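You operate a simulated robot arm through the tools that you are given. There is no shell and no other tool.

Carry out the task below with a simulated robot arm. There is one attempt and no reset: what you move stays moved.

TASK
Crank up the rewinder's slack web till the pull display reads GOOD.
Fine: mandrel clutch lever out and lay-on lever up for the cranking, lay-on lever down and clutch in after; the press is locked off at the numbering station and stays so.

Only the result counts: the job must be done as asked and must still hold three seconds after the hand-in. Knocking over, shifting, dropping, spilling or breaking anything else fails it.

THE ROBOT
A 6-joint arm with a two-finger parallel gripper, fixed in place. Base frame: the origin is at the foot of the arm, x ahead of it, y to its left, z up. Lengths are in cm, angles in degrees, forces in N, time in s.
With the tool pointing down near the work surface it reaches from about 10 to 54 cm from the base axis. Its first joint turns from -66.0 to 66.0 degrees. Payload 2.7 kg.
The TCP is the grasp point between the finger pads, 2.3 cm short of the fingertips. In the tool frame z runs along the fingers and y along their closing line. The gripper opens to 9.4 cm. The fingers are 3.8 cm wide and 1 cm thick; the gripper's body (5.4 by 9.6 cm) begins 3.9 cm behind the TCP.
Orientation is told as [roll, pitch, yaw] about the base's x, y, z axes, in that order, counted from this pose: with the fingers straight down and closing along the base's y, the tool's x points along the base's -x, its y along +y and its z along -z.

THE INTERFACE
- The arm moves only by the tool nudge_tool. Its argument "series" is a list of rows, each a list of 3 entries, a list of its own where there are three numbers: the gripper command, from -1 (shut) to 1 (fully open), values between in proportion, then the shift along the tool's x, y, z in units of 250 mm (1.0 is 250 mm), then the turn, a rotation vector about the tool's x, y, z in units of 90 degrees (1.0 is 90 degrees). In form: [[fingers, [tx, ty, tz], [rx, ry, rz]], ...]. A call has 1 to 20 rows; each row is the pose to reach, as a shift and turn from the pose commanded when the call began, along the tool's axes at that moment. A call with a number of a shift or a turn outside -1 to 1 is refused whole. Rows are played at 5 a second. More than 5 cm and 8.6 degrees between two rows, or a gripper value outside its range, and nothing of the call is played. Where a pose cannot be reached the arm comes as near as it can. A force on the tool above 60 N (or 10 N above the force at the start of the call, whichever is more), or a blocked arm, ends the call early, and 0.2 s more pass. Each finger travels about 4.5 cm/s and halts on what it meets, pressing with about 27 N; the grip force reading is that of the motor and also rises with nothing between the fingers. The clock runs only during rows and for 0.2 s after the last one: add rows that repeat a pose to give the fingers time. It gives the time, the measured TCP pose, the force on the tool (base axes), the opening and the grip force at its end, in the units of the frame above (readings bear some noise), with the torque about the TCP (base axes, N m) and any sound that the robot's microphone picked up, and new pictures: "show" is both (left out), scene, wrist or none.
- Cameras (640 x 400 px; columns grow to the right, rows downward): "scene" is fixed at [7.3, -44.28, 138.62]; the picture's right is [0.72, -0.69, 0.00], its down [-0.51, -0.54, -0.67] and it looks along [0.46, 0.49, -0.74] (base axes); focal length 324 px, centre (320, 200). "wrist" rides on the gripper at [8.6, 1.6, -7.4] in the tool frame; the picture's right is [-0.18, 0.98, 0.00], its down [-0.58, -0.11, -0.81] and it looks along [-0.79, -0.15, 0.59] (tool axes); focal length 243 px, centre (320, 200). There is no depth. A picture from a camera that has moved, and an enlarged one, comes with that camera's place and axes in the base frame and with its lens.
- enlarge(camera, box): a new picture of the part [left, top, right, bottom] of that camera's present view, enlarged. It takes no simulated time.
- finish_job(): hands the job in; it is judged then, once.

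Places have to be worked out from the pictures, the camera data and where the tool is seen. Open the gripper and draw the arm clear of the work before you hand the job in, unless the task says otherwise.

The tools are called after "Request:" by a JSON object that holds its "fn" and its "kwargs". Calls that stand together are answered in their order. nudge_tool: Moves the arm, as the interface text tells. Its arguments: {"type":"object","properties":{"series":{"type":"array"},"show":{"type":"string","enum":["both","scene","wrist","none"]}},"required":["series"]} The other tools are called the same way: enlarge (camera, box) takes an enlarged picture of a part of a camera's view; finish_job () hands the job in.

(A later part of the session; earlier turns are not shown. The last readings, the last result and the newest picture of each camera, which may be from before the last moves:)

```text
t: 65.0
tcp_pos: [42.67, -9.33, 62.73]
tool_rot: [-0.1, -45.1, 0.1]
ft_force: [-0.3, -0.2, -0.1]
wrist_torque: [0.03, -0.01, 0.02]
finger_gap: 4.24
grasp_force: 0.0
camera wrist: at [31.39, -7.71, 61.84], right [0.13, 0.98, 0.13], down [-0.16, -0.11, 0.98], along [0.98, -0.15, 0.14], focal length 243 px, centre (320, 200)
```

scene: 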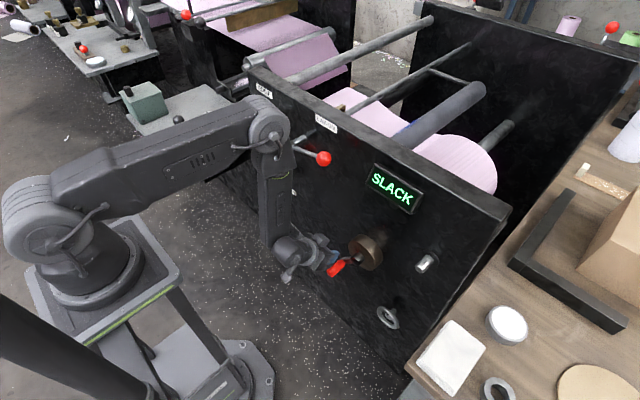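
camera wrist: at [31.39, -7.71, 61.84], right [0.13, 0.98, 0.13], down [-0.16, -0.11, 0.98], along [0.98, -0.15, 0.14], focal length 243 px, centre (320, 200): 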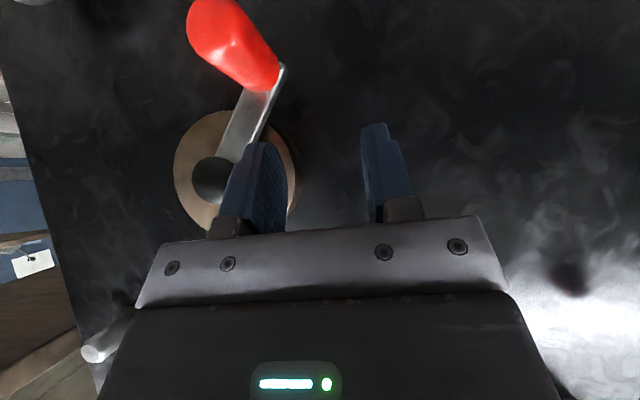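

The handle hangs steadily at about 217°, so its own weight pulled it back, with a bit of web. I'll regrip there and crank through without releasing on the left side.

Request:
{"fn": "nudge_tool", "kwargs": {"series": [[0.15, [0, -0.06, 0], [0, 0, 0]], [0.15, [0, -0.127, 0], [0, 0, 0]], [0.15, [0.05, -0.127, 0.05], [0, 0, 0]], [0.15, [0.1, -0.127, 0.1], [0, 0, 0]], [0.15, [0.15, -0.127, 0.15], [0, 0, 0]], [0.15, [0.182, -0.127, 0.182], [0, 0, 0]], [0.15, [0.182, -0.127, 0.182], [0, 0, 0]]]}}

```text
t: 66.6
tcp_pos: [42.88, -12.67, 56.15]
tool_rot: [-0.1, -45.1, 0.1]
ft_force: [-0.3, -0.6, 1.0]
wrist_torque: [0.01, -0.01, 0.0]
finger_gap: 5.44
grasp_force: 0.1
camera wrist: at [31.46, -10.94, 55.28], right [0.13, 0.98, 0.13], down [-0.16, -0.11, 0.98], along [0.98, -0.15, 0.14], focal length 243 px, centre (320, 200)
```

scene: 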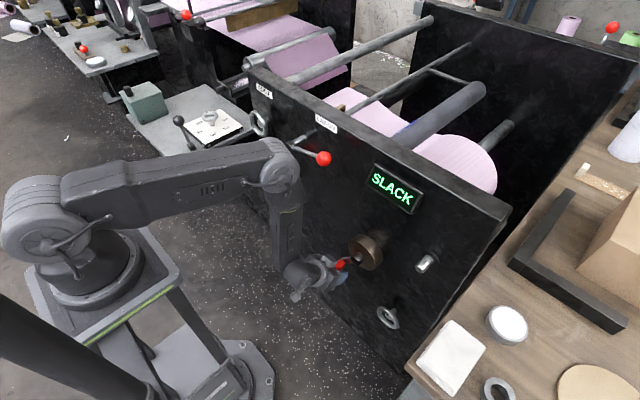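
wrist: 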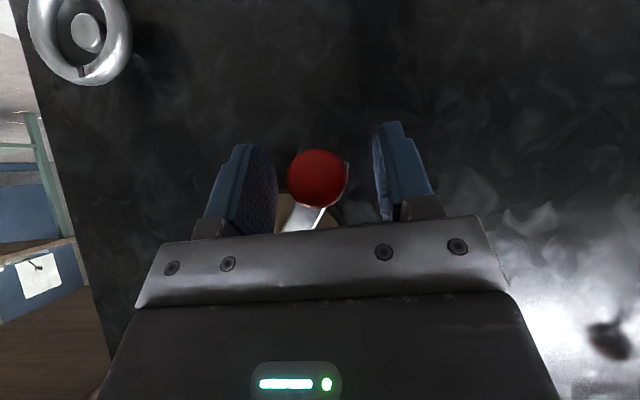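

The handle is centred between the fingers. A fit through the three rest points gives centre (y=-17.03, z=62.26), R=7.50. I'll grip and crank from 215° to 271° on that circle.

Request:
{"fn": "nudge_tool", "kwargs": {"series": [[-0.4, [0, 0, 0], [0, 0, 0]], [-1, [0, 0, 0], [0, 0, 0]], [-1, [0, 0, 0], [0, 0, 0]], [-1, [0, 0, 0], [0, 0, 0]], [-1, [-0.0153, 0.0264, -0.0153], [0, 0, 0]], [-1, [-0.0337, 0.052, -0.0337], [0, 0, 0]], [-1, [-0.0543, 0.0744, -0.0543], [0, 0, 0]], [-1, [-0.0766, 0.0928, -0.0766], [0, 0, 0]], [-1, [-0.1004, 0.1076, -0.1004], [0, 0, 0]], [-1, [-0.125, 0.118, -0.125], [0, 0, 0]], [-1, [-0.1507, 0.124, -0.1507], [0, 0, 0]], [-1, [-0.1765, 0.1256, -0.1765], [0, 0, 0]]]}}

```text
t: 69.2
tcp_pos: [42.82, -9.59, 62.5]
tool_rot: [-0.1, -45.1, 0.1]
ft_force: [3.2, 5.6, -1.2]
wrist_torque: [0.03, -0.47, -0.34]
finger_gap: 2.53
grasp_force: 45.0
camera wrist: at [31.43, -7.82, 61.64], right [0.13, 0.98, 0.13], down [-0.16, -0.11, 0.98], along [0.98, -0.15, 0.14], focal length 243 px, centre (320, 200)
```

scene: 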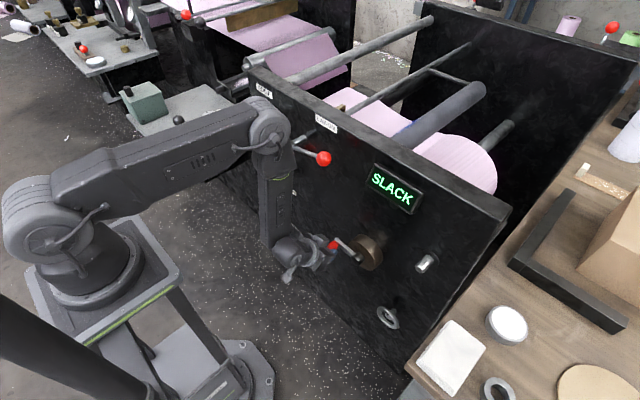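
wrist: 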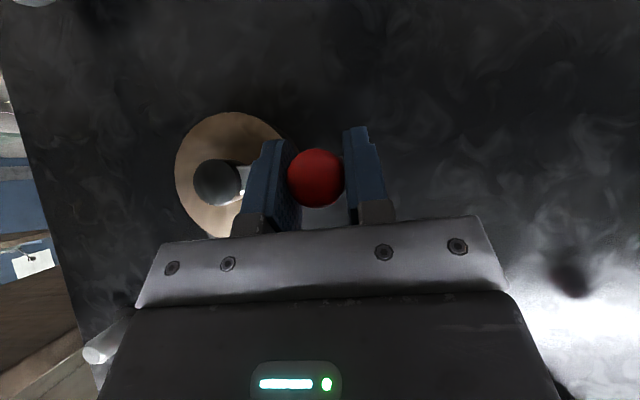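

Forces are very low on this circle. I'll continue from 271° to 306° and read the display.

Request:
{"fn": "nudge_tool", "kwargs": {"series": [[-1, [-0.0257, -0.0028, -0.0257], [0, 0, 0]], [-1, [-0.0512, -0.0104, -0.0512], [0, 0, 0]], [-1, [-0.0758, -0.022, -0.0758], [0, 0, 0]], [-1, [-0.0993, -0.0376, -0.0993], [0, 0, 0]], [-1, [-0.121, -0.0572, -0.121], [0, 0, 0]]], "show": "scene"}}

Request:
{"fn": "enlarge", "kwargs": {"camera": "scene", "box": [320, 60, 520, 220]}}

```text
t: 70.4
tcp_pos: [42.76, -11.06, 66.77]
tool_rot: [-0.2, -45.0, 0.2]
ft_force: [9.6, -9.1, -7.9]
wrist_torque: [-0.01, -0.15, 0.96]
finger_gap: 2.52
grasp_force: 44.4
```

scene: 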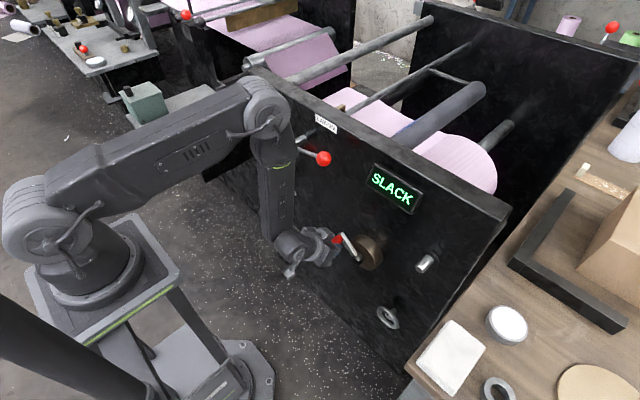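

```text
2.50 times, centred on (420, 140) of scene
camera zoom: at [7.33, -44.3, 138.61], right [0.72, -0.69, 0.0], down [-0.51, -0.54, -0.67], along [0.46, 0.49, -0.74], focal length 810 px, centre (70, 350)
```

zoom: 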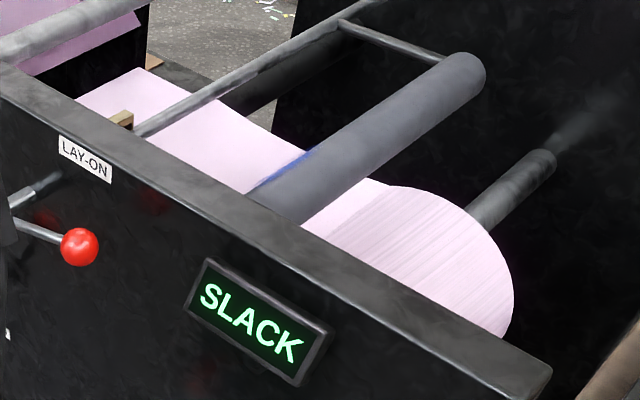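

The web is now nearly straight. I'll continue in small steps to 320°.

Request:
{"fn": "nudge_tool", "kwargs": {"series": [[-1, [-0.0201, -0.0232, -0.0201], [0, 0, 0]], [-1, [-0.0379, -0.05, -0.0379], [0, 0, 0]]], "show": "scene"}}

Request:
{"fn": "enlarge", "kwargs": {"camera": "scene", "box": [320, 60, 520, 220]}}

```text
t: 71.0
tcp_pos: [42.63, -12.08, 68.15]
tool_rot: [0.0, -45.0, -0.1]
ft_force: [19.7, -22.2, -29.7]
wrist_torque: [-0.08, 0.05, 0.84]
finger_gap: 2.52
grasp_force: 45.3
```

scene: 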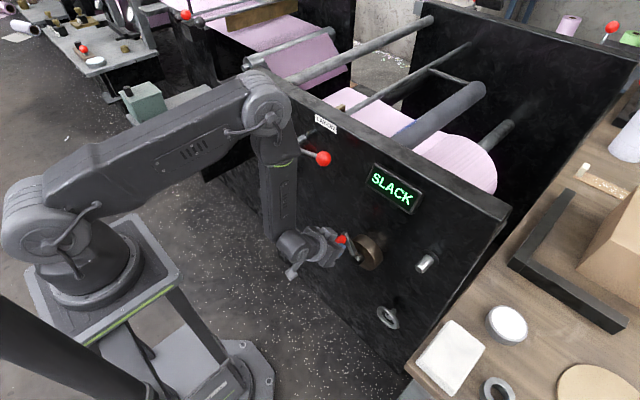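

```text
2.50 times, centred on (420, 140) of scene
camera zoom: at [7.38, -44.34, 138.59], right [0.72, -0.69, 0.0], down [-0.51, -0.54, -0.67], along [0.46, 0.49, -0.74], focal length 810 px, centre (70, 350)
```

zoom: 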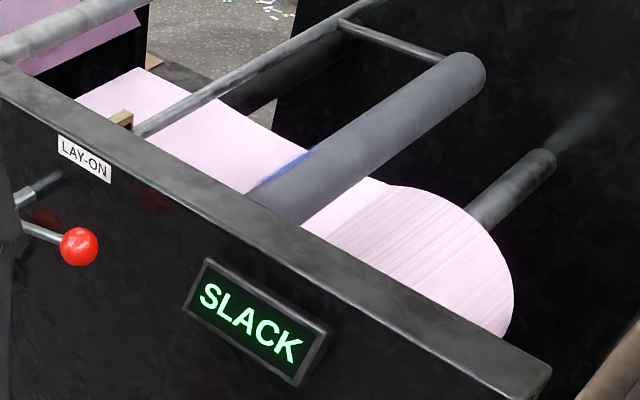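

There's some radial strain of about 37 N pulling inward, so I'll trim the path inward by 2 mm and continue to 334°.

Request:
{"fn": "nudge_tool", "kwargs": {"series": [[-1, [-0.0105, -0.0336, -0.0105], [0, 0, 0]], [-1, [-0.0229, -0.0648, -0.0229], [0, 0, 0]]], "show": "scene"}}

Request:
{"fn": "enlarge", "kwargs": {"camera": "scene", "box": [320, 60, 520, 220]}}

```text
t: 71.6
tcp_pos: [42.72, -13.68, 69.05]
tool_rot: [0.0, -45.1, 0.1]
ft_force: [-5.8, 8.1, 13.4]
wrist_torque: [0.03, 0.29, -0.81]
finger_gap: 2.52
grasp_force: 45.1
```

scene: 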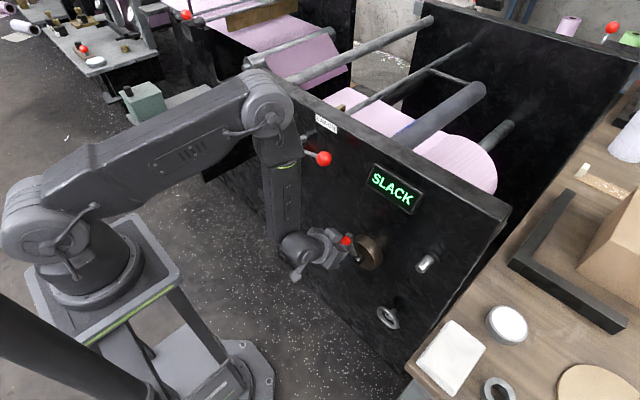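

```text
2.50 times, centred on (420, 140) of scene
camera zoom: at [7.28, -44.26, 138.62], right [0.72, -0.69, 0.0], down [-0.51, -0.54, -0.67], along [0.46, 0.49, -0.74], focal length 810 px, centre (70, 350)
```

zoom: 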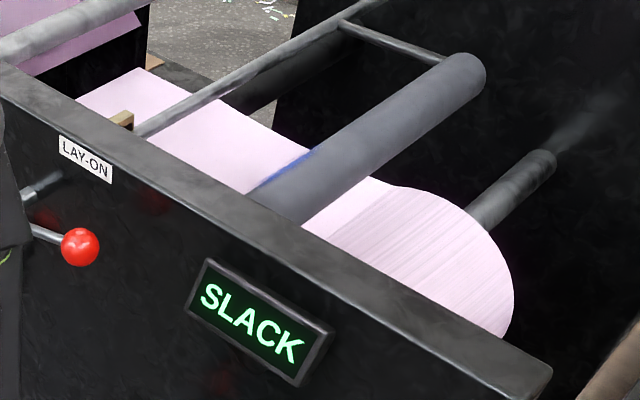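

Strain is back to about 15 N and the web is straight, though the display still reads SLACK. I'll continue over the top to 355°.

Request:
{"fn": "nudge_tool", "kwargs": {"series": [[-1, [-0.0119, -0.032, -0.0119], [0, 0, 0]], [-1, [-0.0187, -0.0668, -0.0187], [0, 0, 0]], [-1, [-0.0223, -0.1024, -0.0223], [0, 0, 0]]], "show": "scene"}}

Request:
{"fn": "enlarge", "kwargs": {"camera": "scene", "box": [320, 60, 520, 220]}}

```text
t: 72.4
tcp_pos: [42.68, -16.33, 69.68]
tool_rot: [-0.3, -45.1, 0.1]
ft_force: [-14.6, 0.2, 23.9]
wrist_torque: [0.0, -0.58, 0.65]
finger_gap: 2.48
grasp_force: 45.3
```

scene: 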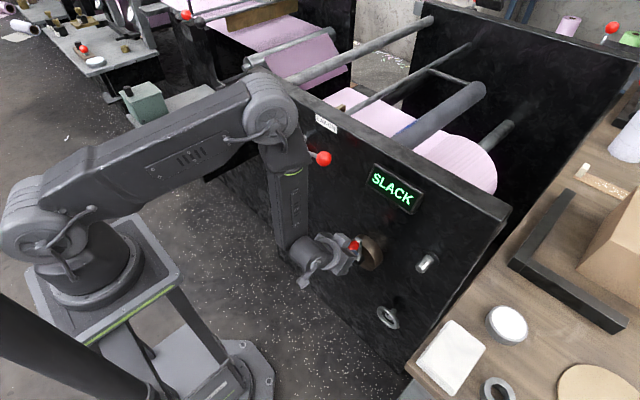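

```text
2.50 times, centred on (420, 140) of scene
camera zoom: at [7.24, -44.27, 138.62], right [0.72, -0.69, 0.0], down [-0.51, -0.54, -0.67], along [0.46, 0.49, -0.74], focal length 810 px, centre (70, 350)
```

zoom: 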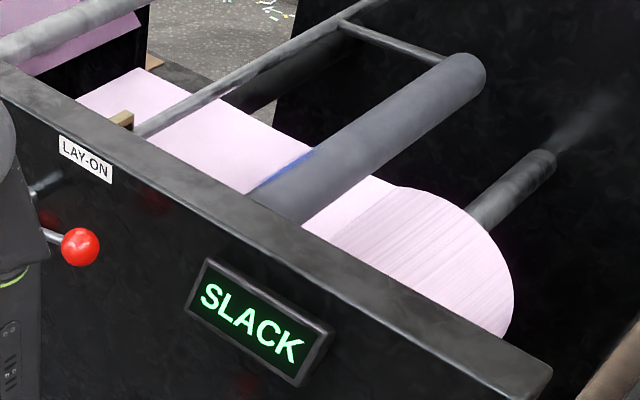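

Over the top now with the web taut-looking. Continuing to 369° with the radius trimmed back out slightly.

Request:
{"fn": "nudge_tool", "kwargs": {"series": [[-1, [-0.0042, -0.036, -0.0042], [0, 0, 0]], [-1, [-0.0017, -0.0724, -0.0017], [0, 0, 0]]], "show": "scene"}}

Request:
{"fn": "enlarge", "kwargs": {"camera": "scene", "box": [320, 60, 520, 220]}}

```text
t: 73.0
tcp_pos: [42.66, -18.16, 69.63]
tool_rot: [0.0, -44.9, 0.0]
ft_force: [7.0, 3.8, -14.7]
wrist_torque: [0.01, -0.86, -0.81]
finger_gap: 2.48
grasp_force: 45.2
```

scene: 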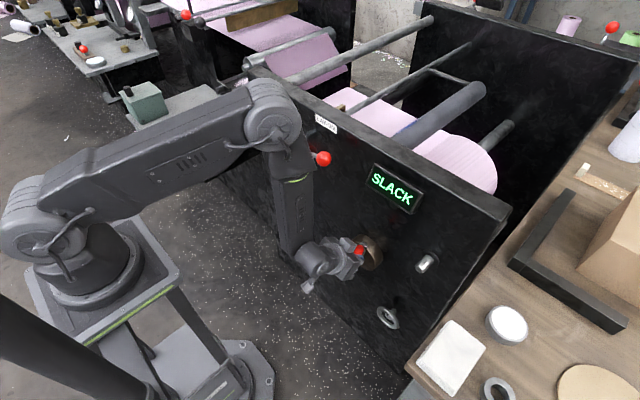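

```text
2.50 times, centred on (420, 140) of scene
camera zoom: at [7.34, -44.28, 138.61], right [0.72, -0.69, 0.0], down [-0.51, -0.54, -0.67], along [0.46, 0.49, -0.74], focal length 810 px, centre (70, 350)
```

zoom: 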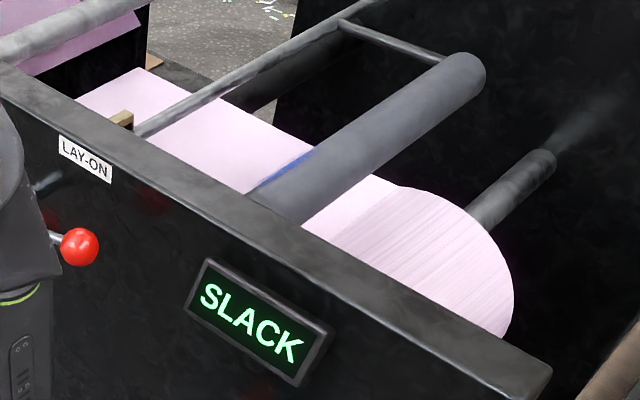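

Low load still, and SLACK. Continuing to 383° in small steps.

Request:
{"fn": "nudge_tool", "kwargs": {"series": [[-1, [0.0074, -0.0352, 0.0074], [0, 0, 0]], [-1, [0.0158, -0.0696, 0.0158], [0, 0, 0]]], "show": "scene"}}

Request:
{"fn": "enlarge", "kwargs": {"camera": "scene", "box": [320, 60, 520, 220]}}

```text
t: 73.6
tcp_pos: [42.72, -19.9, 69.19]
tool_rot: [-0.1, -45.2, 0.2]
ft_force: [6.4, 2.0, -1.3]
wrist_torque: [0.0, 0.9, -0.56]
finger_gap: 2.49
grasp_force: 44.5
```

scene: 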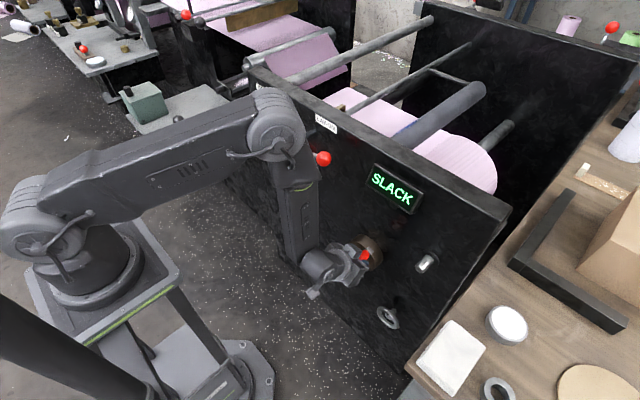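

```text
2.50 times, centred on (420, 140) of scene
camera zoom: at [7.32, -44.28, 138.61], right [0.72, -0.69, 0.0], down [-0.51, -0.54, -0.67], along [0.46, 0.49, -0.74], focal length 810 px, centre (70, 350)
```

zoom: 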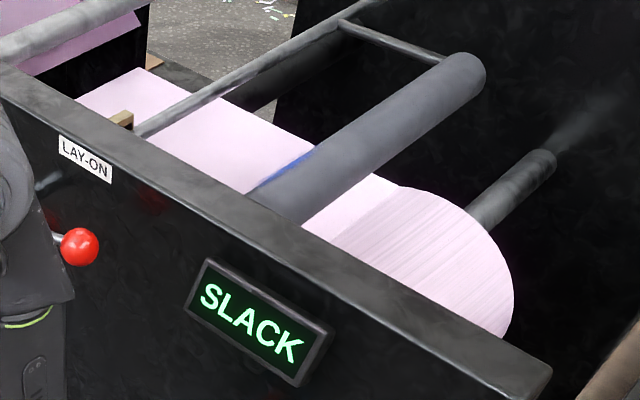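

Low loads and still SLACK. Continuing to 397°.

Request:
{"fn": "nudge_tool", "kwargs": {"series": [[-1, [0.0116, -0.0324, 0.0116], [0, 0, 0]], [-1, [0.0257, -0.0628, 0.0257], [0, 0, 0]]], "show": "scene"}}

```text
t: 74.2
tcp_pos: [42.63, -21.44, 68.29]
tool_rot: [-0.1, -45.2, 0.0]
ft_force: [7.5, 5.9, -5.2]
wrist_torque: [0.01, -0.59, -0.73]
finger_gap: 2.51
grasp_force: 44.8
```

scene: 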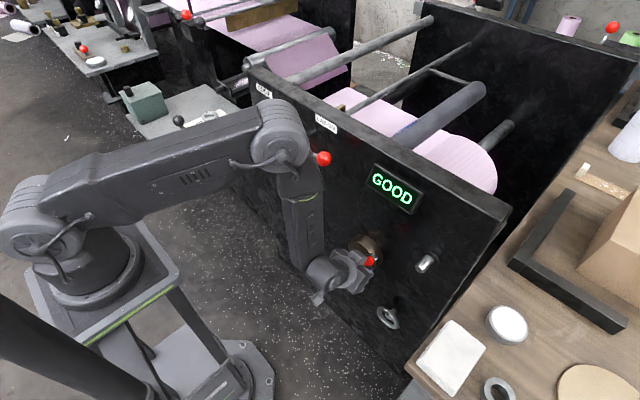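

The display reads GOOD at about 397°. I'll advance about 4° more to sit inside the band rather than at its edge, and re-read.

Request:
{"fn": "nudge_tool", "kwargs": {"series": [[-1, [0.0046, -0.008, 0.0046], [0, 0, 0]], [-1, [0.0093, -0.016, 0.0093], [0, 0, 0]], [-1, [0.0093, -0.016, 0.0093], [0, 0, 0]]], "show": "scene"}}

Request:
{"fn": "enlarge", "kwargs": {"camera": "scene", "box": [320, 60, 520, 220]}}

```text
t: 75.0
tcp_pos: [42.72, -21.82, 68.08]
tool_rot: [-0.1, -45.0, 0.1]
ft_force: [7.1, 3.2, -4.2]
wrist_torque: [0.0, -0.4, -0.41]
finger_gap: 2.47
grasp_force: 44.7
```

scene: 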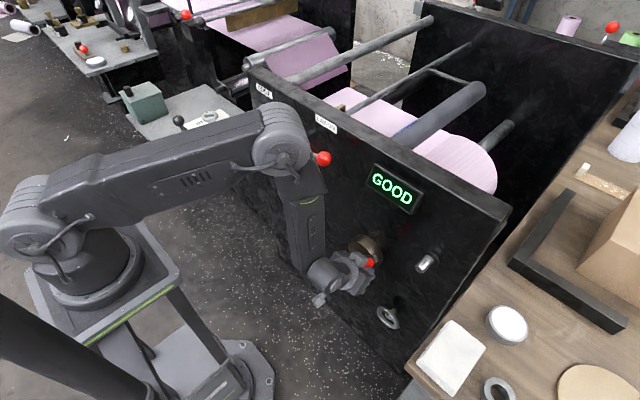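

```text
2.50 times, centred on (420, 140) of scene
camera zoom: at [7.32, -44.28, 138.61], right [0.72, -0.69, 0.0], down [-0.51, -0.54, -0.67], along [0.46, 0.49, -0.74], focal length 810 px, centre (70, 350)
```

zoom: 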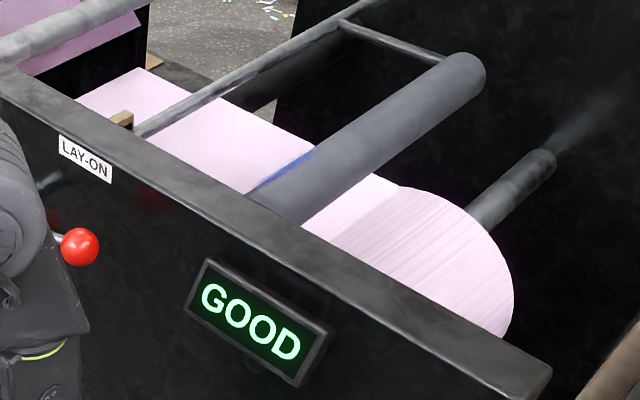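

GOOD and holding with low force. I'll open only slightly (about a 3 cm cage) to see whether the crank stays put by itself.

Request:
{"fn": "nudge_tool", "kwargs": {"series": [[-0.45, [0, 0, 0], [0, 0, 0]], [-0.4, [0, 0, 0], [0, 0, 0]], [-0.36, [0, 0, 0], [0, 0, 0]], [-0.36, [0, 0, 0], [0, 0, 0]], [-0.36, [0, 0, 0], [0, 0, 0]]]}}

```text
t: 76.2
tcp_pos: [42.82, -21.86, 67.92]
tool_rot: [0.0, -45.0, 0.0]
ft_force: [1.1, 0.0, 0.5]
wrist_torque: [-0.01, 0.02, 0.04]
finger_gap: 3.01
grasp_force: 0.0
camera wrist: at [31.39, -20.15, 67.08], right [0.13, 0.98, 0.13], down [-0.16, -0.11, 0.98], along [0.98, -0.15, 0.14], focal length 243 px, centre (320, 200)
```

scene: 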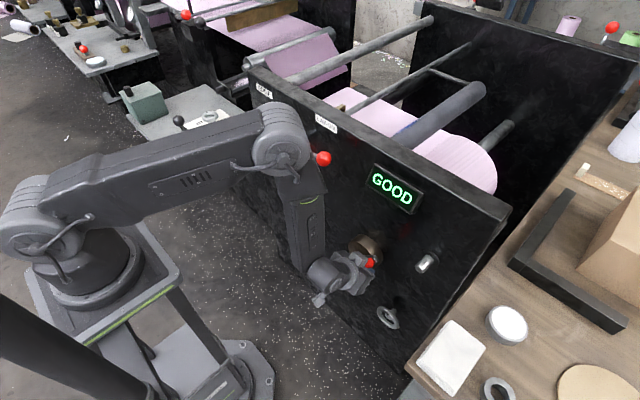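
wrist: 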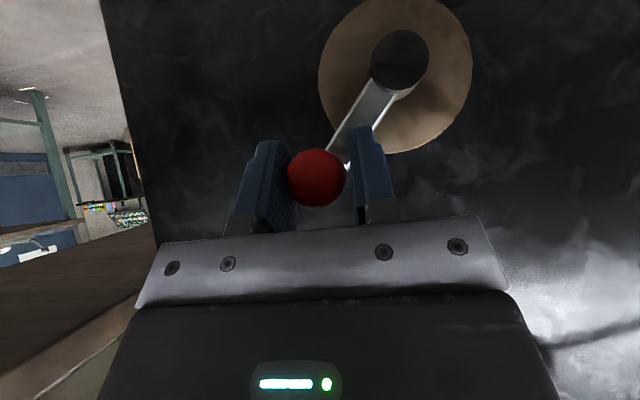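

With no contact force the handle stays centred and the display still reads GOOD. I'll open fully around it and wait a moment to confirm that it holds.

Request:
{"fn": "nudge_tool", "kwargs": {"series": [[-0.1, [0, 0, 0], [0, 0, 0]], [0.2, [0, 0, 0], [0, 0, 0]], [0.2, [0, 0, 0], [0, 0, 0]], [0.2, [0, 0, 0], [0, 0, 0]], [0.2, [0, 0, 0], [0, 0, 0]], [0.2, [0, 0, 0], [0, 0, 0]]]}}

```text
t: 77.6
tcp_pos: [42.79, -21.86, 67.97]
tool_rot: [-0.1, -45.0, 0.2]
ft_force: [-0.4, -0.5, -0.3]
wrist_torque: [0.01, 0.0, -0.01]
finger_gap: 5.63
grasp_force: 0.0
camera wrist: at [31.39, -20.15, 67.08], right [0.13, 0.98, 0.13], down [-0.16, -0.11, 0.98], along [0.98, -0.15, 0.14], focal length 243 px, centre (320, 200)
```

scene: 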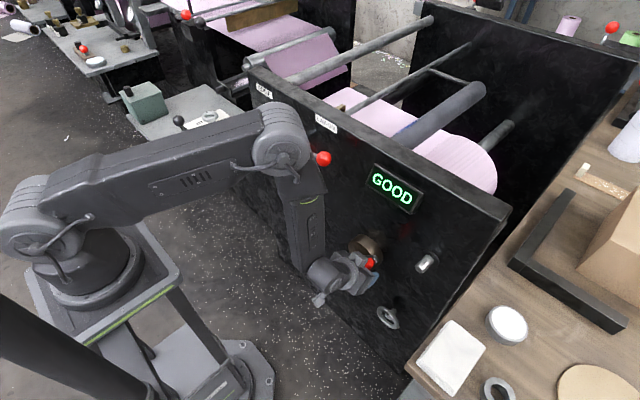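
wrist: 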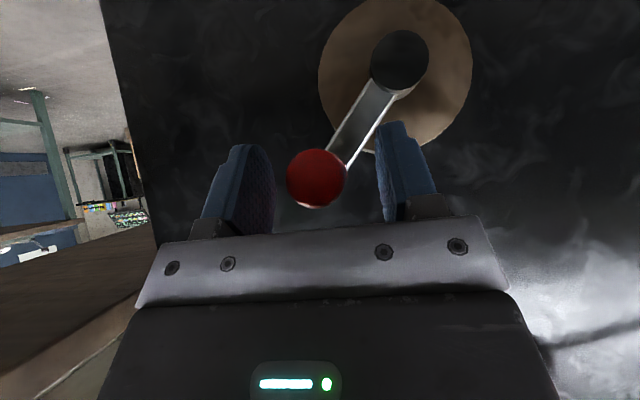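

The crank holds GOOD unaided. I'll back straight out along the tool axis, keeping the handle centred between the fingers until clear.

Request:
{"fn": "nudge_tool", "kwargs": {"series": [[0.2, [0, 0, -0.04], [0, 0, 0]], [0.2, [0, 0, -0.1], [0, 0, 0]], [0.2, [0, 0, -0.17], [0, 0, 0]], [0.2, [0, 0, -0.25], [0, 0, 0]], [0.2, [0, 0, -0.33], [0, 0, 0]], [0.2, [0, 0, -0.36], [0, 0, 0]], [0.2, [0, 0, -0.36], [0, 0, 0]]]}}

```text
t: 79.2
tcp_pos: [36.33, -21.71, 74.24]
tool_rot: [-0.2, -45.0, 0.2]
ft_force: [-0.1, 0.1, 1.1]
wrist_torque: [-0.02, -0.01, -0.01]
finger_gap: 5.63
grasp_force: 0.0
camera wrist: at [25.04, -20.09, 73.39], right [0.13, 0.98, 0.13], down [-0.16, -0.11, 0.98], along [0.98, -0.15, 0.14], focal length 243 px, centre (320, 200)
```

scene: 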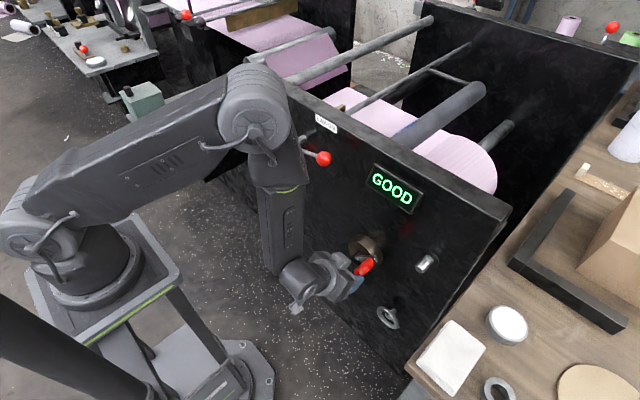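
wrist: 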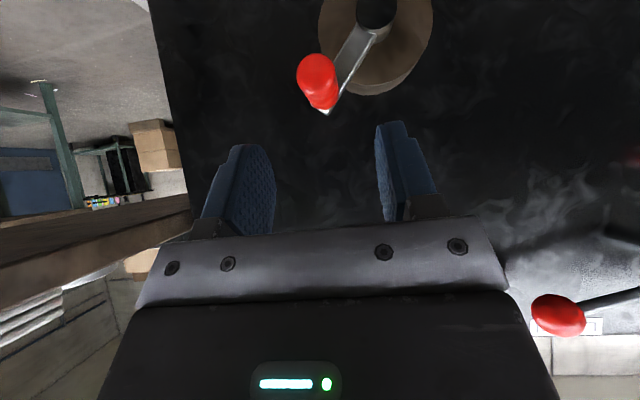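

Clear of the crank, and GOOD persists. I'll close the fingers and travel up and left to a spot above and in front of the raised lay-on lever.

Request:
{"fn": "nudge_tool", "kwargs": {"series": [[0.2, [-0.05, 0.05, -0.03], [0, 0, 0]], [-0.3, [-0.13, 0.15, -0.08], [0, 0, 0]], [-1, [-0.21, 0.26, -0.13], [0, 0, 0]], [-1, [-0.29, 0.37, -0.18], [0, 0, 0]], [-1, [-0.37, 0.48, -0.23], [0, 0, 0]], [-1, [-0.45, 0.59, -0.28], [0, 0, 0]], [-1, [-0.53, 0.7, -0.33], [0, 0, 0]], [-1, [-0.61, 0.8, -0.38], [0, 0, 0]], [-1, [-0.67, 0.88, -0.415], [0, 0, 0]], [-1, [-0.693, 0.908, -0.427], [0, 0, 0]], [-1, [-0.693, 0.908, -0.427], [0, 0, 0]]]}}

```text
t: 81.6
tcp_pos: [41.09, 0.89, 94.23]
tool_rot: [-0.1, -45.1, 0.0]
ft_force: [0.2, 0.6, -0.3]
wrist_torque: [0.01, -0.01, 0.0]
finger_gap: 0.0
grasp_force: 27.4
camera wrist: at [29.74, 2.62, 93.29], right [0.13, 0.98, 0.13], down [-0.16, -0.11, 0.98], along [0.98, -0.15, 0.14], focal length 243 px, centre (320, 200)
```

scene: 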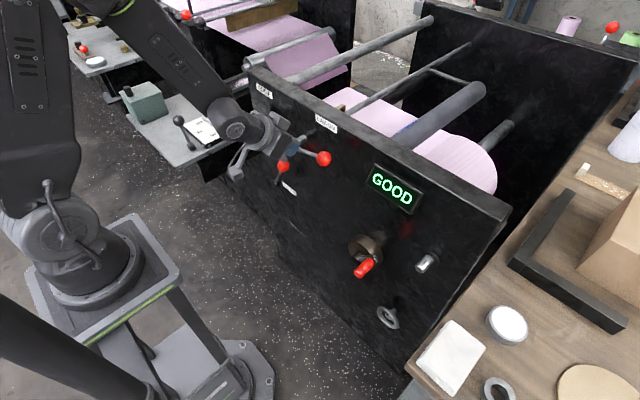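
wrist: 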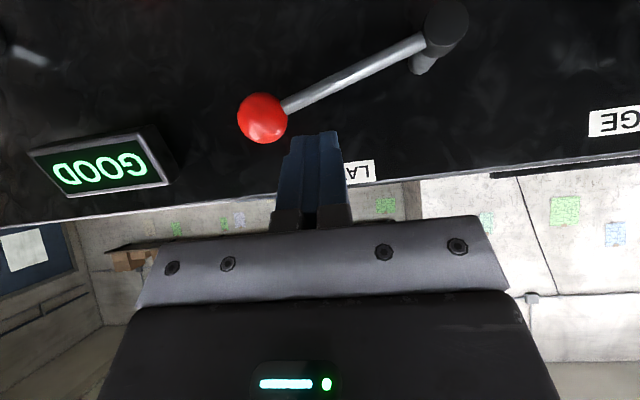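

The raised lay-on ball is at about (47.1, -3.4, 89.5), with the rod near z≈88.3 at y≈1. I'll move forward above the rod and come down near contact.

Request:
{"fn": "nudge_tool", "kwargs": {"series": [[-1, [-0.025, 0, 0.048], [0, 0, 0]], [-1, [-0.05, 0, 0.096], [0, 0, 0]], [-1, [-0.076, 0, 0.144], [0, 0, 0]], [-1, [-0.058, 0, 0.162], [0, 0, 0]], [-1, [-0.036, 0, 0.184], [0, 0, 0]], [-1, [-0.02, 0, 0.2], [0, 0, 0]], [-1, [-0.02, 0, 0.2], [0, 0, 0]]]}}

```text
t: 83.2
tcp_pos: [44.88, 0.76, 90.94]
tool_rot: [0.0, -44.9, 0.2]
ft_force: [0.5, -0.7, 0.3]
wrist_torque: [0.01, 0.02, -0.01]
finger_gap: 0.0
grasp_force: 27.2
camera wrist: at [33.56, 2.5, 90.02], right [0.13, 0.98, 0.13], down [-0.16, -0.11, 0.98], along [0.98, -0.15, 0.14], focal length 243 px, centre (320, 200)
```

scene: 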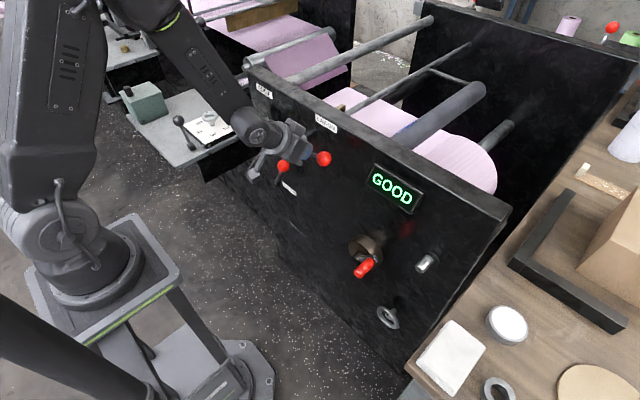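
wrist: 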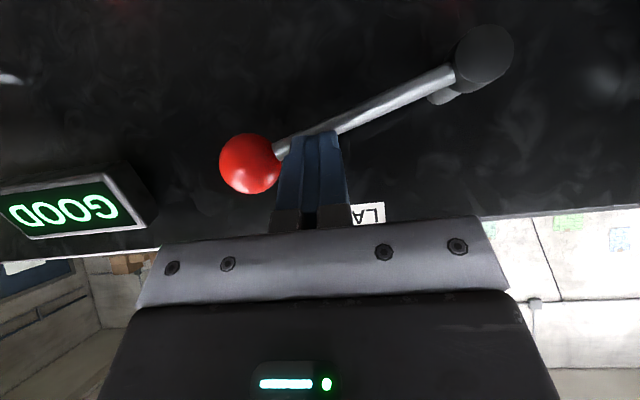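

The fingertips are just over the rod. I'll push straight down gently in small steps.

Request:
{"fn": "nudge_tool", "kwargs": {"series": [[-1, [0.015, 0, 0.015], [0, 0, 0]], [-1, [0.03, 0, 0.03], [0, 0, 0]], [-1, [0.045, 0, 0.045], [0, 0, 0]], [-1, [0.06, 0, 0.06], [0, 0, 0]], [-1, [0.075, 0, 0.075], [0, 0, 0]]]}}

```text
t: 84.4
tcp_pos: [44.98, 0.89, 88.22]
tool_rot: [-0.1, -45.0, 0.2]
ft_force: [-3.2, -0.7, -0.5]
wrist_torque: [0.0, 0.02, -0.07]
finger_gap: 0.0
grasp_force: 27.1
camera wrist: at [33.65, 2.54, 87.31], right [0.13, 0.98, 0.13], down [-0.16, -0.11, 0.98], along [0.98, -0.15, 0.14], focal length 243 px, centre (320, 200)
```

scene: 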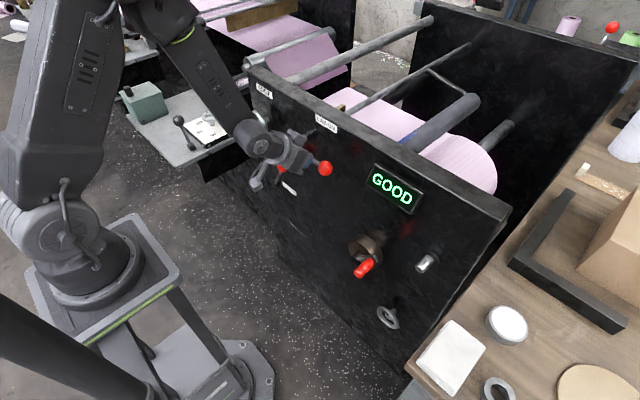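
wrist: 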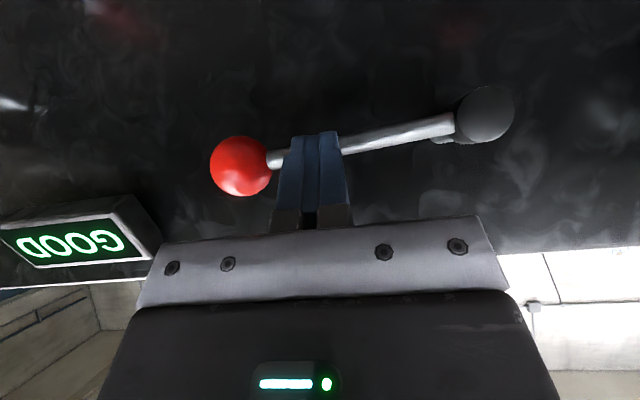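

The lever is coming down with little force and the display stays GOOD. Continuing slowly.

Request:
{"fn": "nudge_tool", "kwargs": {"series": [[-1, [0.015, 0, 0.015], [0, 0, 0]], [-1, [0.03, 0, 0.03], [0, 0, 0]], [-1, [0.045, 0, 0.045], [0, 0, 0]], [-1, [0.06, 0, 0.06], [0, 0, 0]]]}}

```text
t: 85.4
tcp_pos: [44.85, 0.91, 86.14]
tool_rot: [-0.2, -45.0, 0.1]
ft_force: [-0.4, 0.1, 0.2]
wrist_torque: [0.01, 0.03, 0.0]
finger_gap: 0.0
grasp_force: 26.9
camera wrist: at [33.61, 2.58, 85.25], right [0.13, 0.98, 0.13], down [-0.16, -0.11, 0.98], along [0.98, -0.15, 0.14], focal length 243 px, centre (320, 200)
```

scene: 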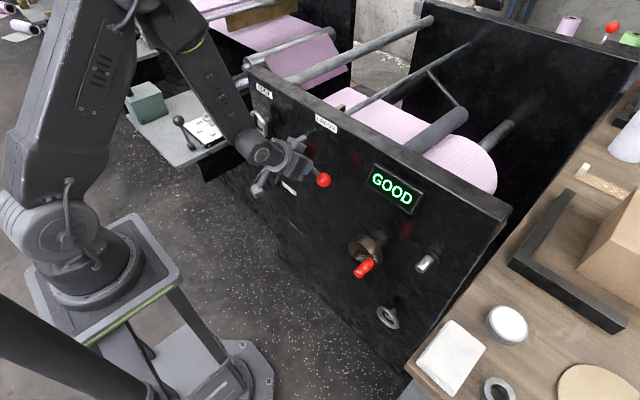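
wrist: 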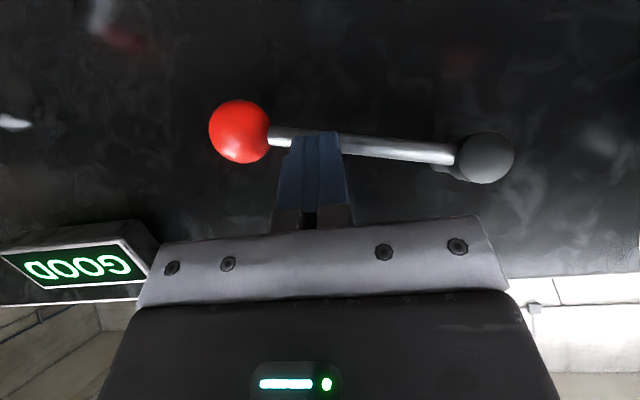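

The lever snapped down, its ball is back at its original place and the roller is on the roll, with GOOD kept. I'll press down a touch more to confirm that it's at its stop.

Request:
{"fn": "nudge_tool", "kwargs": {"series": [[-1, [0.012, 0, 0.012], [0, 0, 0]], [-1, [0.022, 0, 0.022], [0, 0, 0]], [-1, [0.03, 0, 0.03], [0, 0, 0]]]}}

```text
t: 86.1
tcp_pos: [45.11, 0.83, 85.67]
tool_rot: [0.1, -45.7, -0.2]
ft_force: [-20.0, -0.2, 20.2]
wrist_torque: [0.17, -0.19, 0.16]
finger_gap: 0.0
grasp_force: 27.4
stopped in row 3: the force on the tool passed its limit at 68 N (the readings are from after the stop); the commanded pose is now the measured one
camera wrist: at [33.66, 2.64, 84.72], right [0.13, 0.98, 0.13], down [-0.17, -0.11, 0.98], along [0.98, -0.15, 0.15], focal length 243 px, centre (320, 200)
```

scene: 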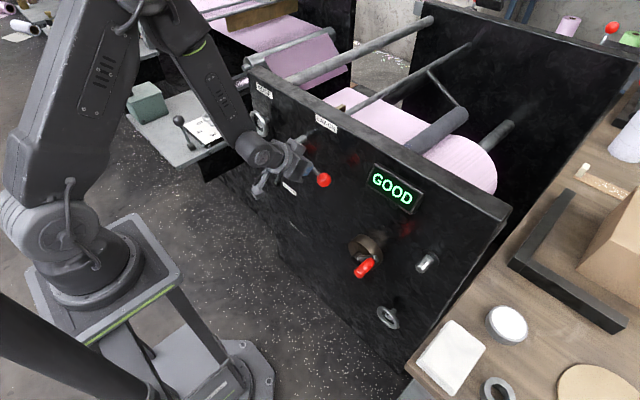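
wrist: 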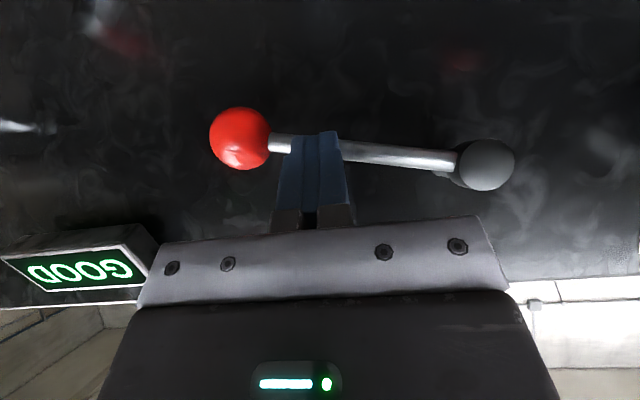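

The lay-on lever is firmly at its lower stop. I'll lift off the rod, back away, and move to line up with the clutch ball at about (47, 12.7, 76.8), opening the fingers on the way.

Request:
{"fn": "nudge_tool", "kwargs": {"series": [[-1, [-0.03, 0, -0.03], [0, 0, 0]], [-1, [-0.072, 0, -0.07], [0, 0.004, 0]], [-1, [0.0, 0, -0.14], [0, 0.008, 0]], [-1, [0.068, 0, -0.213], [0, 0.008, 0]], [-0.2, [0.12, 0.12, -0.16], [0, 0.008, 0]], [0.3, [0.17, 0.26, -0.11], [0, 0.008, 0]], [0.3, [0.21, 0.38, -0.075], [0, 0.008, 0]], [0.3, [0.24, 0.472, -0.046], [0, 0.008, 0]], [0.3, [0.24, 0.472, -0.046], [0, 0.008, 0]]]}}

```text
t: 88.1
tcp_pos: [40.1, 12.87, 82.29]
tool_rot: [0.0, -44.9, -0.1]
ft_force: [0.3, 0.4, 0.4]
wrist_torque: [0.0, 0.03, 0.0]
finger_gap: 6.09
grasp_force: 0.1
camera wrist: at [28.72, 14.47, 81.37], right [0.13, 0.98, 0.13], down [-0.16, -0.11, 0.98], along [0.98, -0.15, 0.14], focal length 243 px, centre (320, 200)
```

scene: 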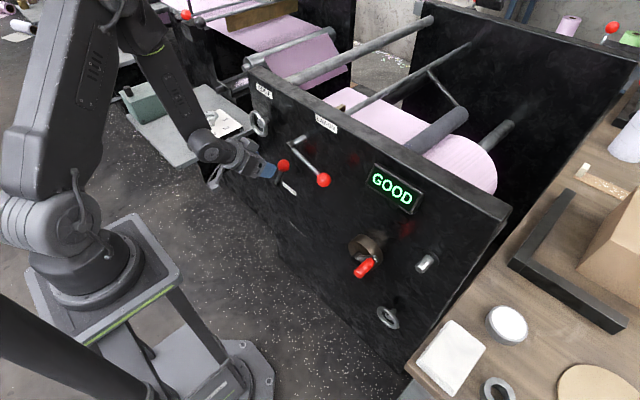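
wrist: 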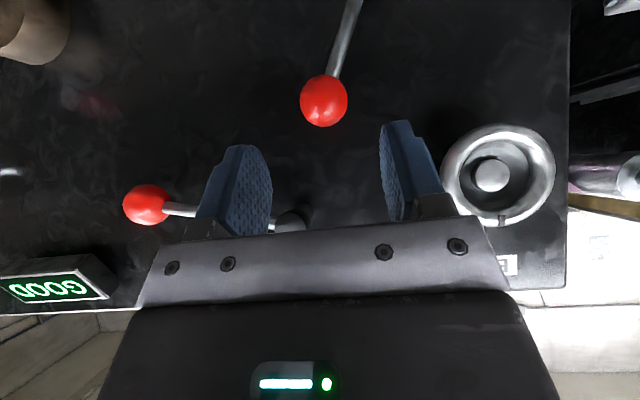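

The clutch ball is at (46.95, 12.9, 76.8), right in line. I'll advance along the tool axis and cage it.

Request:
{"fn": "nudge_tool", "kwargs": {"series": [[0.3, [0, 0, 0.06], [0, 0, 0]], [0.3, [0, 0, 0.13], [0, 0, 0]], [0.3, [0, 0, 0.2], [0, 0, 0]], [0.3, [0, 0, 0.26], [0, 0, 0]], [0.3, [0, 0, 0.3], [0, 0, 0]], [0.3, [0, 0, 0.3137], [0, 0, 0]], [-0.1, [0, 0, 0.3137], [0, 0, 0]], [-0.1, [0, 0, 0.3137], [0, 0, 0]]]}}

```text
t: 89.9
tcp_pos: [45.61, 12.77, 76.6]
tool_rot: [0.0, -44.9, -0.1]
ft_force: [-0.5, -0.4, -0.3]
wrist_torque: [-0.01, 0.0, -0.02]
finger_gap: 4.22
grasp_force: 0.1
camera wrist: at [34.27, 14.46, 75.73], right [0.13, 0.98, 0.13], down [-0.16, -0.11, 0.98], along [0.98, -0.15, 0.14], focal length 243 px, centre (320, 200)
```

scene: 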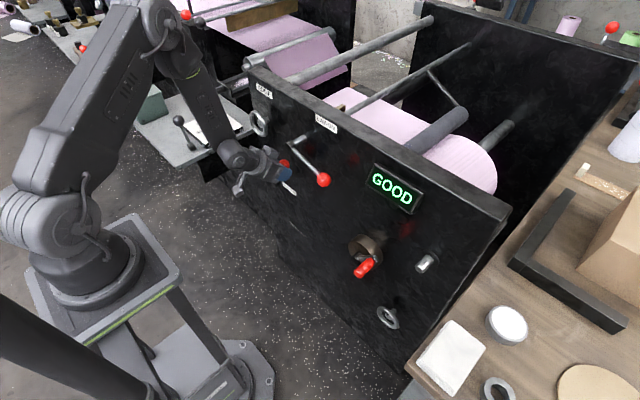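
wrist: 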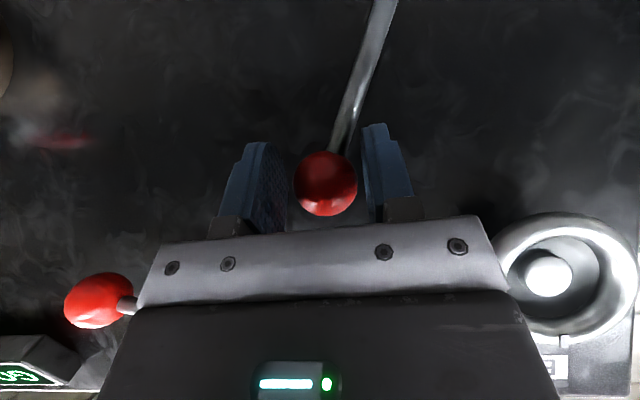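

Caged without touching. Now I'll push the clutch lever left along its arc, to about 17° left first.

Request:
{"fn": "nudge_tool", "kwargs": {"series": [[-0.1, [-0.007, 0.025, -0.007], [0, 0, 0]], [-0.1, [-0.015, 0.054, -0.015], [0, 0, 0]], [-0.1, [-0.021, 0.082, -0.021], [0, 0, 0]], [-0.1, [-0.0252, 0.11, -0.0252], [0, 0, 0]], [-0.1, [-0.0285, 0.139, -0.0285], [0, 0, 0]], [-0.1, [-0.0305, 0.1672, -0.0305], [0, 0, 0]], [-0.1, [-0.031, 0.196, -0.031], [0, 0, 0]], [-0.1, [-0.0308, 0.2252, -0.0308], [0, 0, 0]], [-0.1, [-0.029, 0.254, -0.029], [0, 0, 0]], [-0.1, [-0.0263, 0.2828, -0.0263], [0, 0, 0]], [-0.1, [-0.022, 0.311, -0.022], [0, 0, 0]], [-0.1, [-0.0167, 0.3388, -0.0167], [0, 0, 0]]]}}

```text
t: 92.5
tcp_pos: [45.7, 21.33, 77.33]
tool_rot: [0.2, -44.8, 0.1]
ft_force: [0.4, 2.7, -1.7]
wrist_torque: [-0.01, -0.02, 0.04]
finger_gap: 4.34
grasp_force: 1.3
camera wrist: at [34.32, 23.03, 76.32], right [0.13, 0.98, 0.13], down [-0.16, -0.11, 0.98], along [0.98, -0.15, 0.14], focal length 243 px, centre (320, 200)
```

scene: 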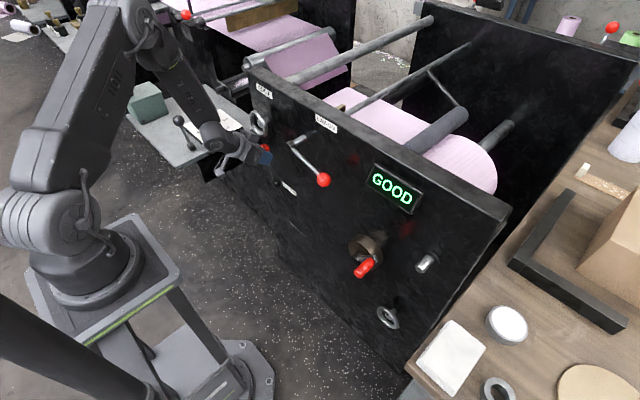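
wrist: 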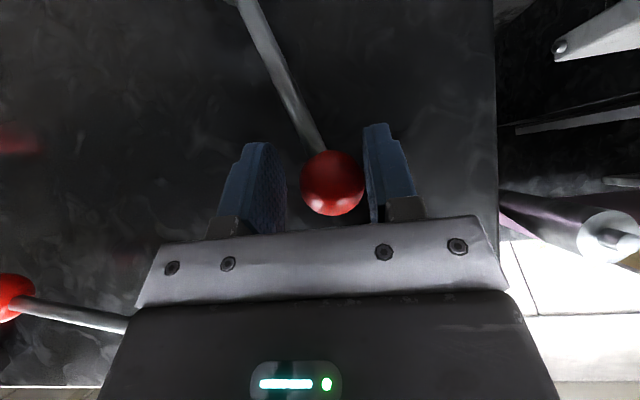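

It has gone over centre toward the left with GOOD kept. I'll follow it to the left stop.

Request:
{"fn": "nudge_tool", "kwargs": {"series": [[-0.1, [0.006, 0.025, 0.006], [0, 0, 0]], [-0.1, [0.013, 0.05, 0.013], [0, 0, 0]], [-0.1, [0.017, 0.066, 0.017], [0, 0, 0]], [-0.1, [0.019, 0.076, 0.019], [0, 0, 0]], [-0.1, [0.02, 0.082, 0.02], [0, 0, 0]]]}}

```text
t: 93.7
tcp_pos: [45.62, 23.33, 76.59]
tool_rot: [0.0, -45.1, -0.1]
ft_force: [0.0, -1.7, 0.3]
wrist_torque: [0.0, 0.01, -0.03]
finger_gap: 4.28
grasp_force: 0.4
camera wrist: at [34.31, 24.94, 75.64], right [0.13, 0.98, 0.13], down [-0.16, -0.11, 0.98], along [0.98, -0.15, 0.14], focal length 243 px, centre (320, 200)
```

scene: 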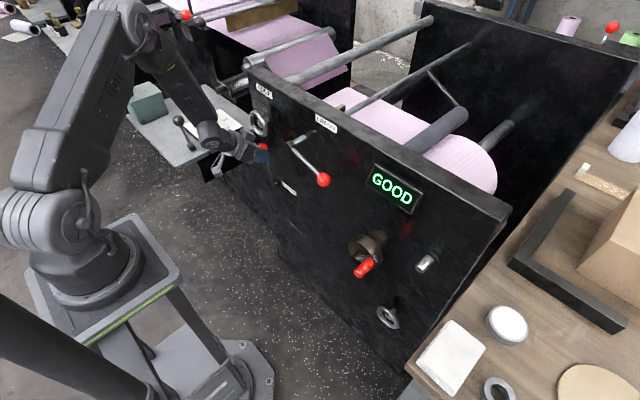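
wrist: 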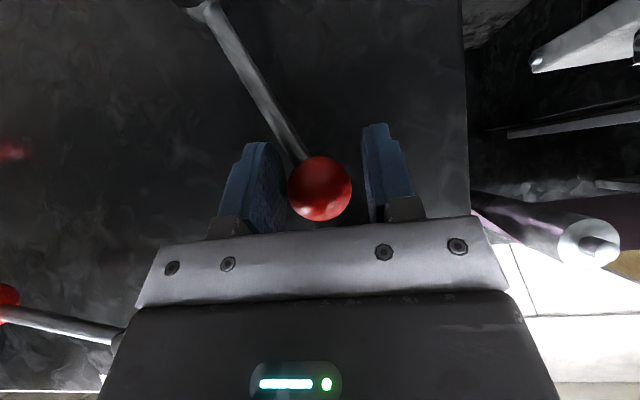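

The right finger just touches the ball, and the lever looks to be at its original left position. A small extra push will confirm the stop.

Request:
{"fn": "nudge_tool", "kwargs": {"series": [[-0.1, [0.001, 0.01, 0.001], [0, 0, 0]], [-0.1, [0.002, 0.018, 0.002], [0, 0, 0]], [-0.1, [0.002, 0.018, 0.002], [0, 0, 0]]], "show": "scene"}}

```text
t: 94.5
tcp_pos: [45.65, 23.6, 76.43]
tool_rot: [0.0, -45.0, -0.1]
ft_force: [-1.6, -15.6, 5.7]
wrist_torque: [-0.05, -0.2, -0.29]
finger_gap: 4.9
grasp_force: 7.7
```

scene: 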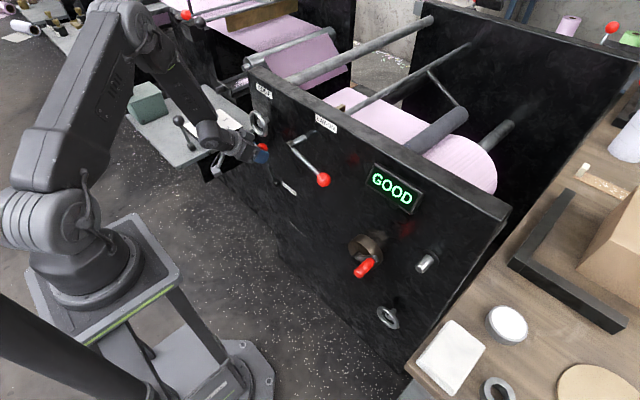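

The stop is confirmed at about 16 N and the display reads GOOD. I'll ease off, open the fingers and withdraw along the tool axis.

Request:
{"fn": "nudge_tool", "kwargs": {"series": [[-0.1, [0, -0.016, 0], [0, 0, 0]], [0.1, [0, -0.026, 0], [0, 0, 0]], [0.3, [0, -0.026, 0], [0, 0, 0]], [0.3, [0, -0.026, -0.05], [0, 0, 0]], [0.3, [0, -0.026, -0.14], [0, 0, 0]], [0.3, [0, -0.026, -0.23], [0, 0, 0]], [0.3, [0, -0.026, -0.31], [0, 0, 0]], [0.3, [0, -0.026, -0.31], [0, 0, 0]]]}}

```text
t: 96.3
tcp_pos: [40.1, 22.92, 82.0]
tool_rot: [0.1, -44.9, -0.1]
ft_force: [0.0, -0.7, 0.1]
wrist_torque: [-0.01, -0.01, 0.0]
finger_gap: 6.13
grasp_force: 0.1
camera wrist: at [28.8, 24.65, 81.15], right [0.13, 0.98, 0.13], down [-0.16, -0.11, 0.98], along [0.98, -0.15, 0.14], focal length 243 px, centre (320, 200)
```

scene: 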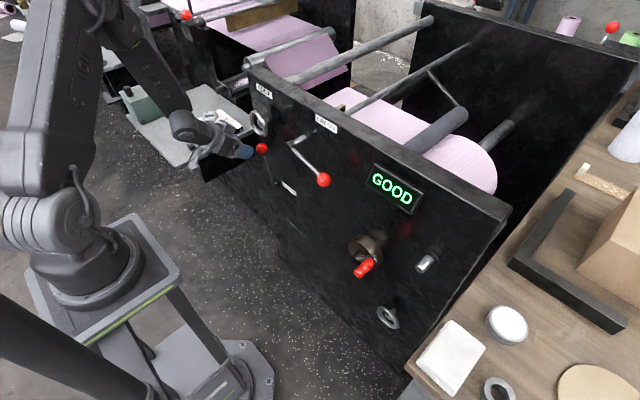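
wrist: 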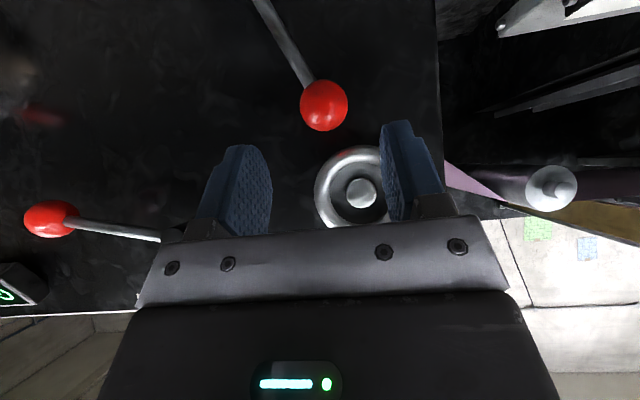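

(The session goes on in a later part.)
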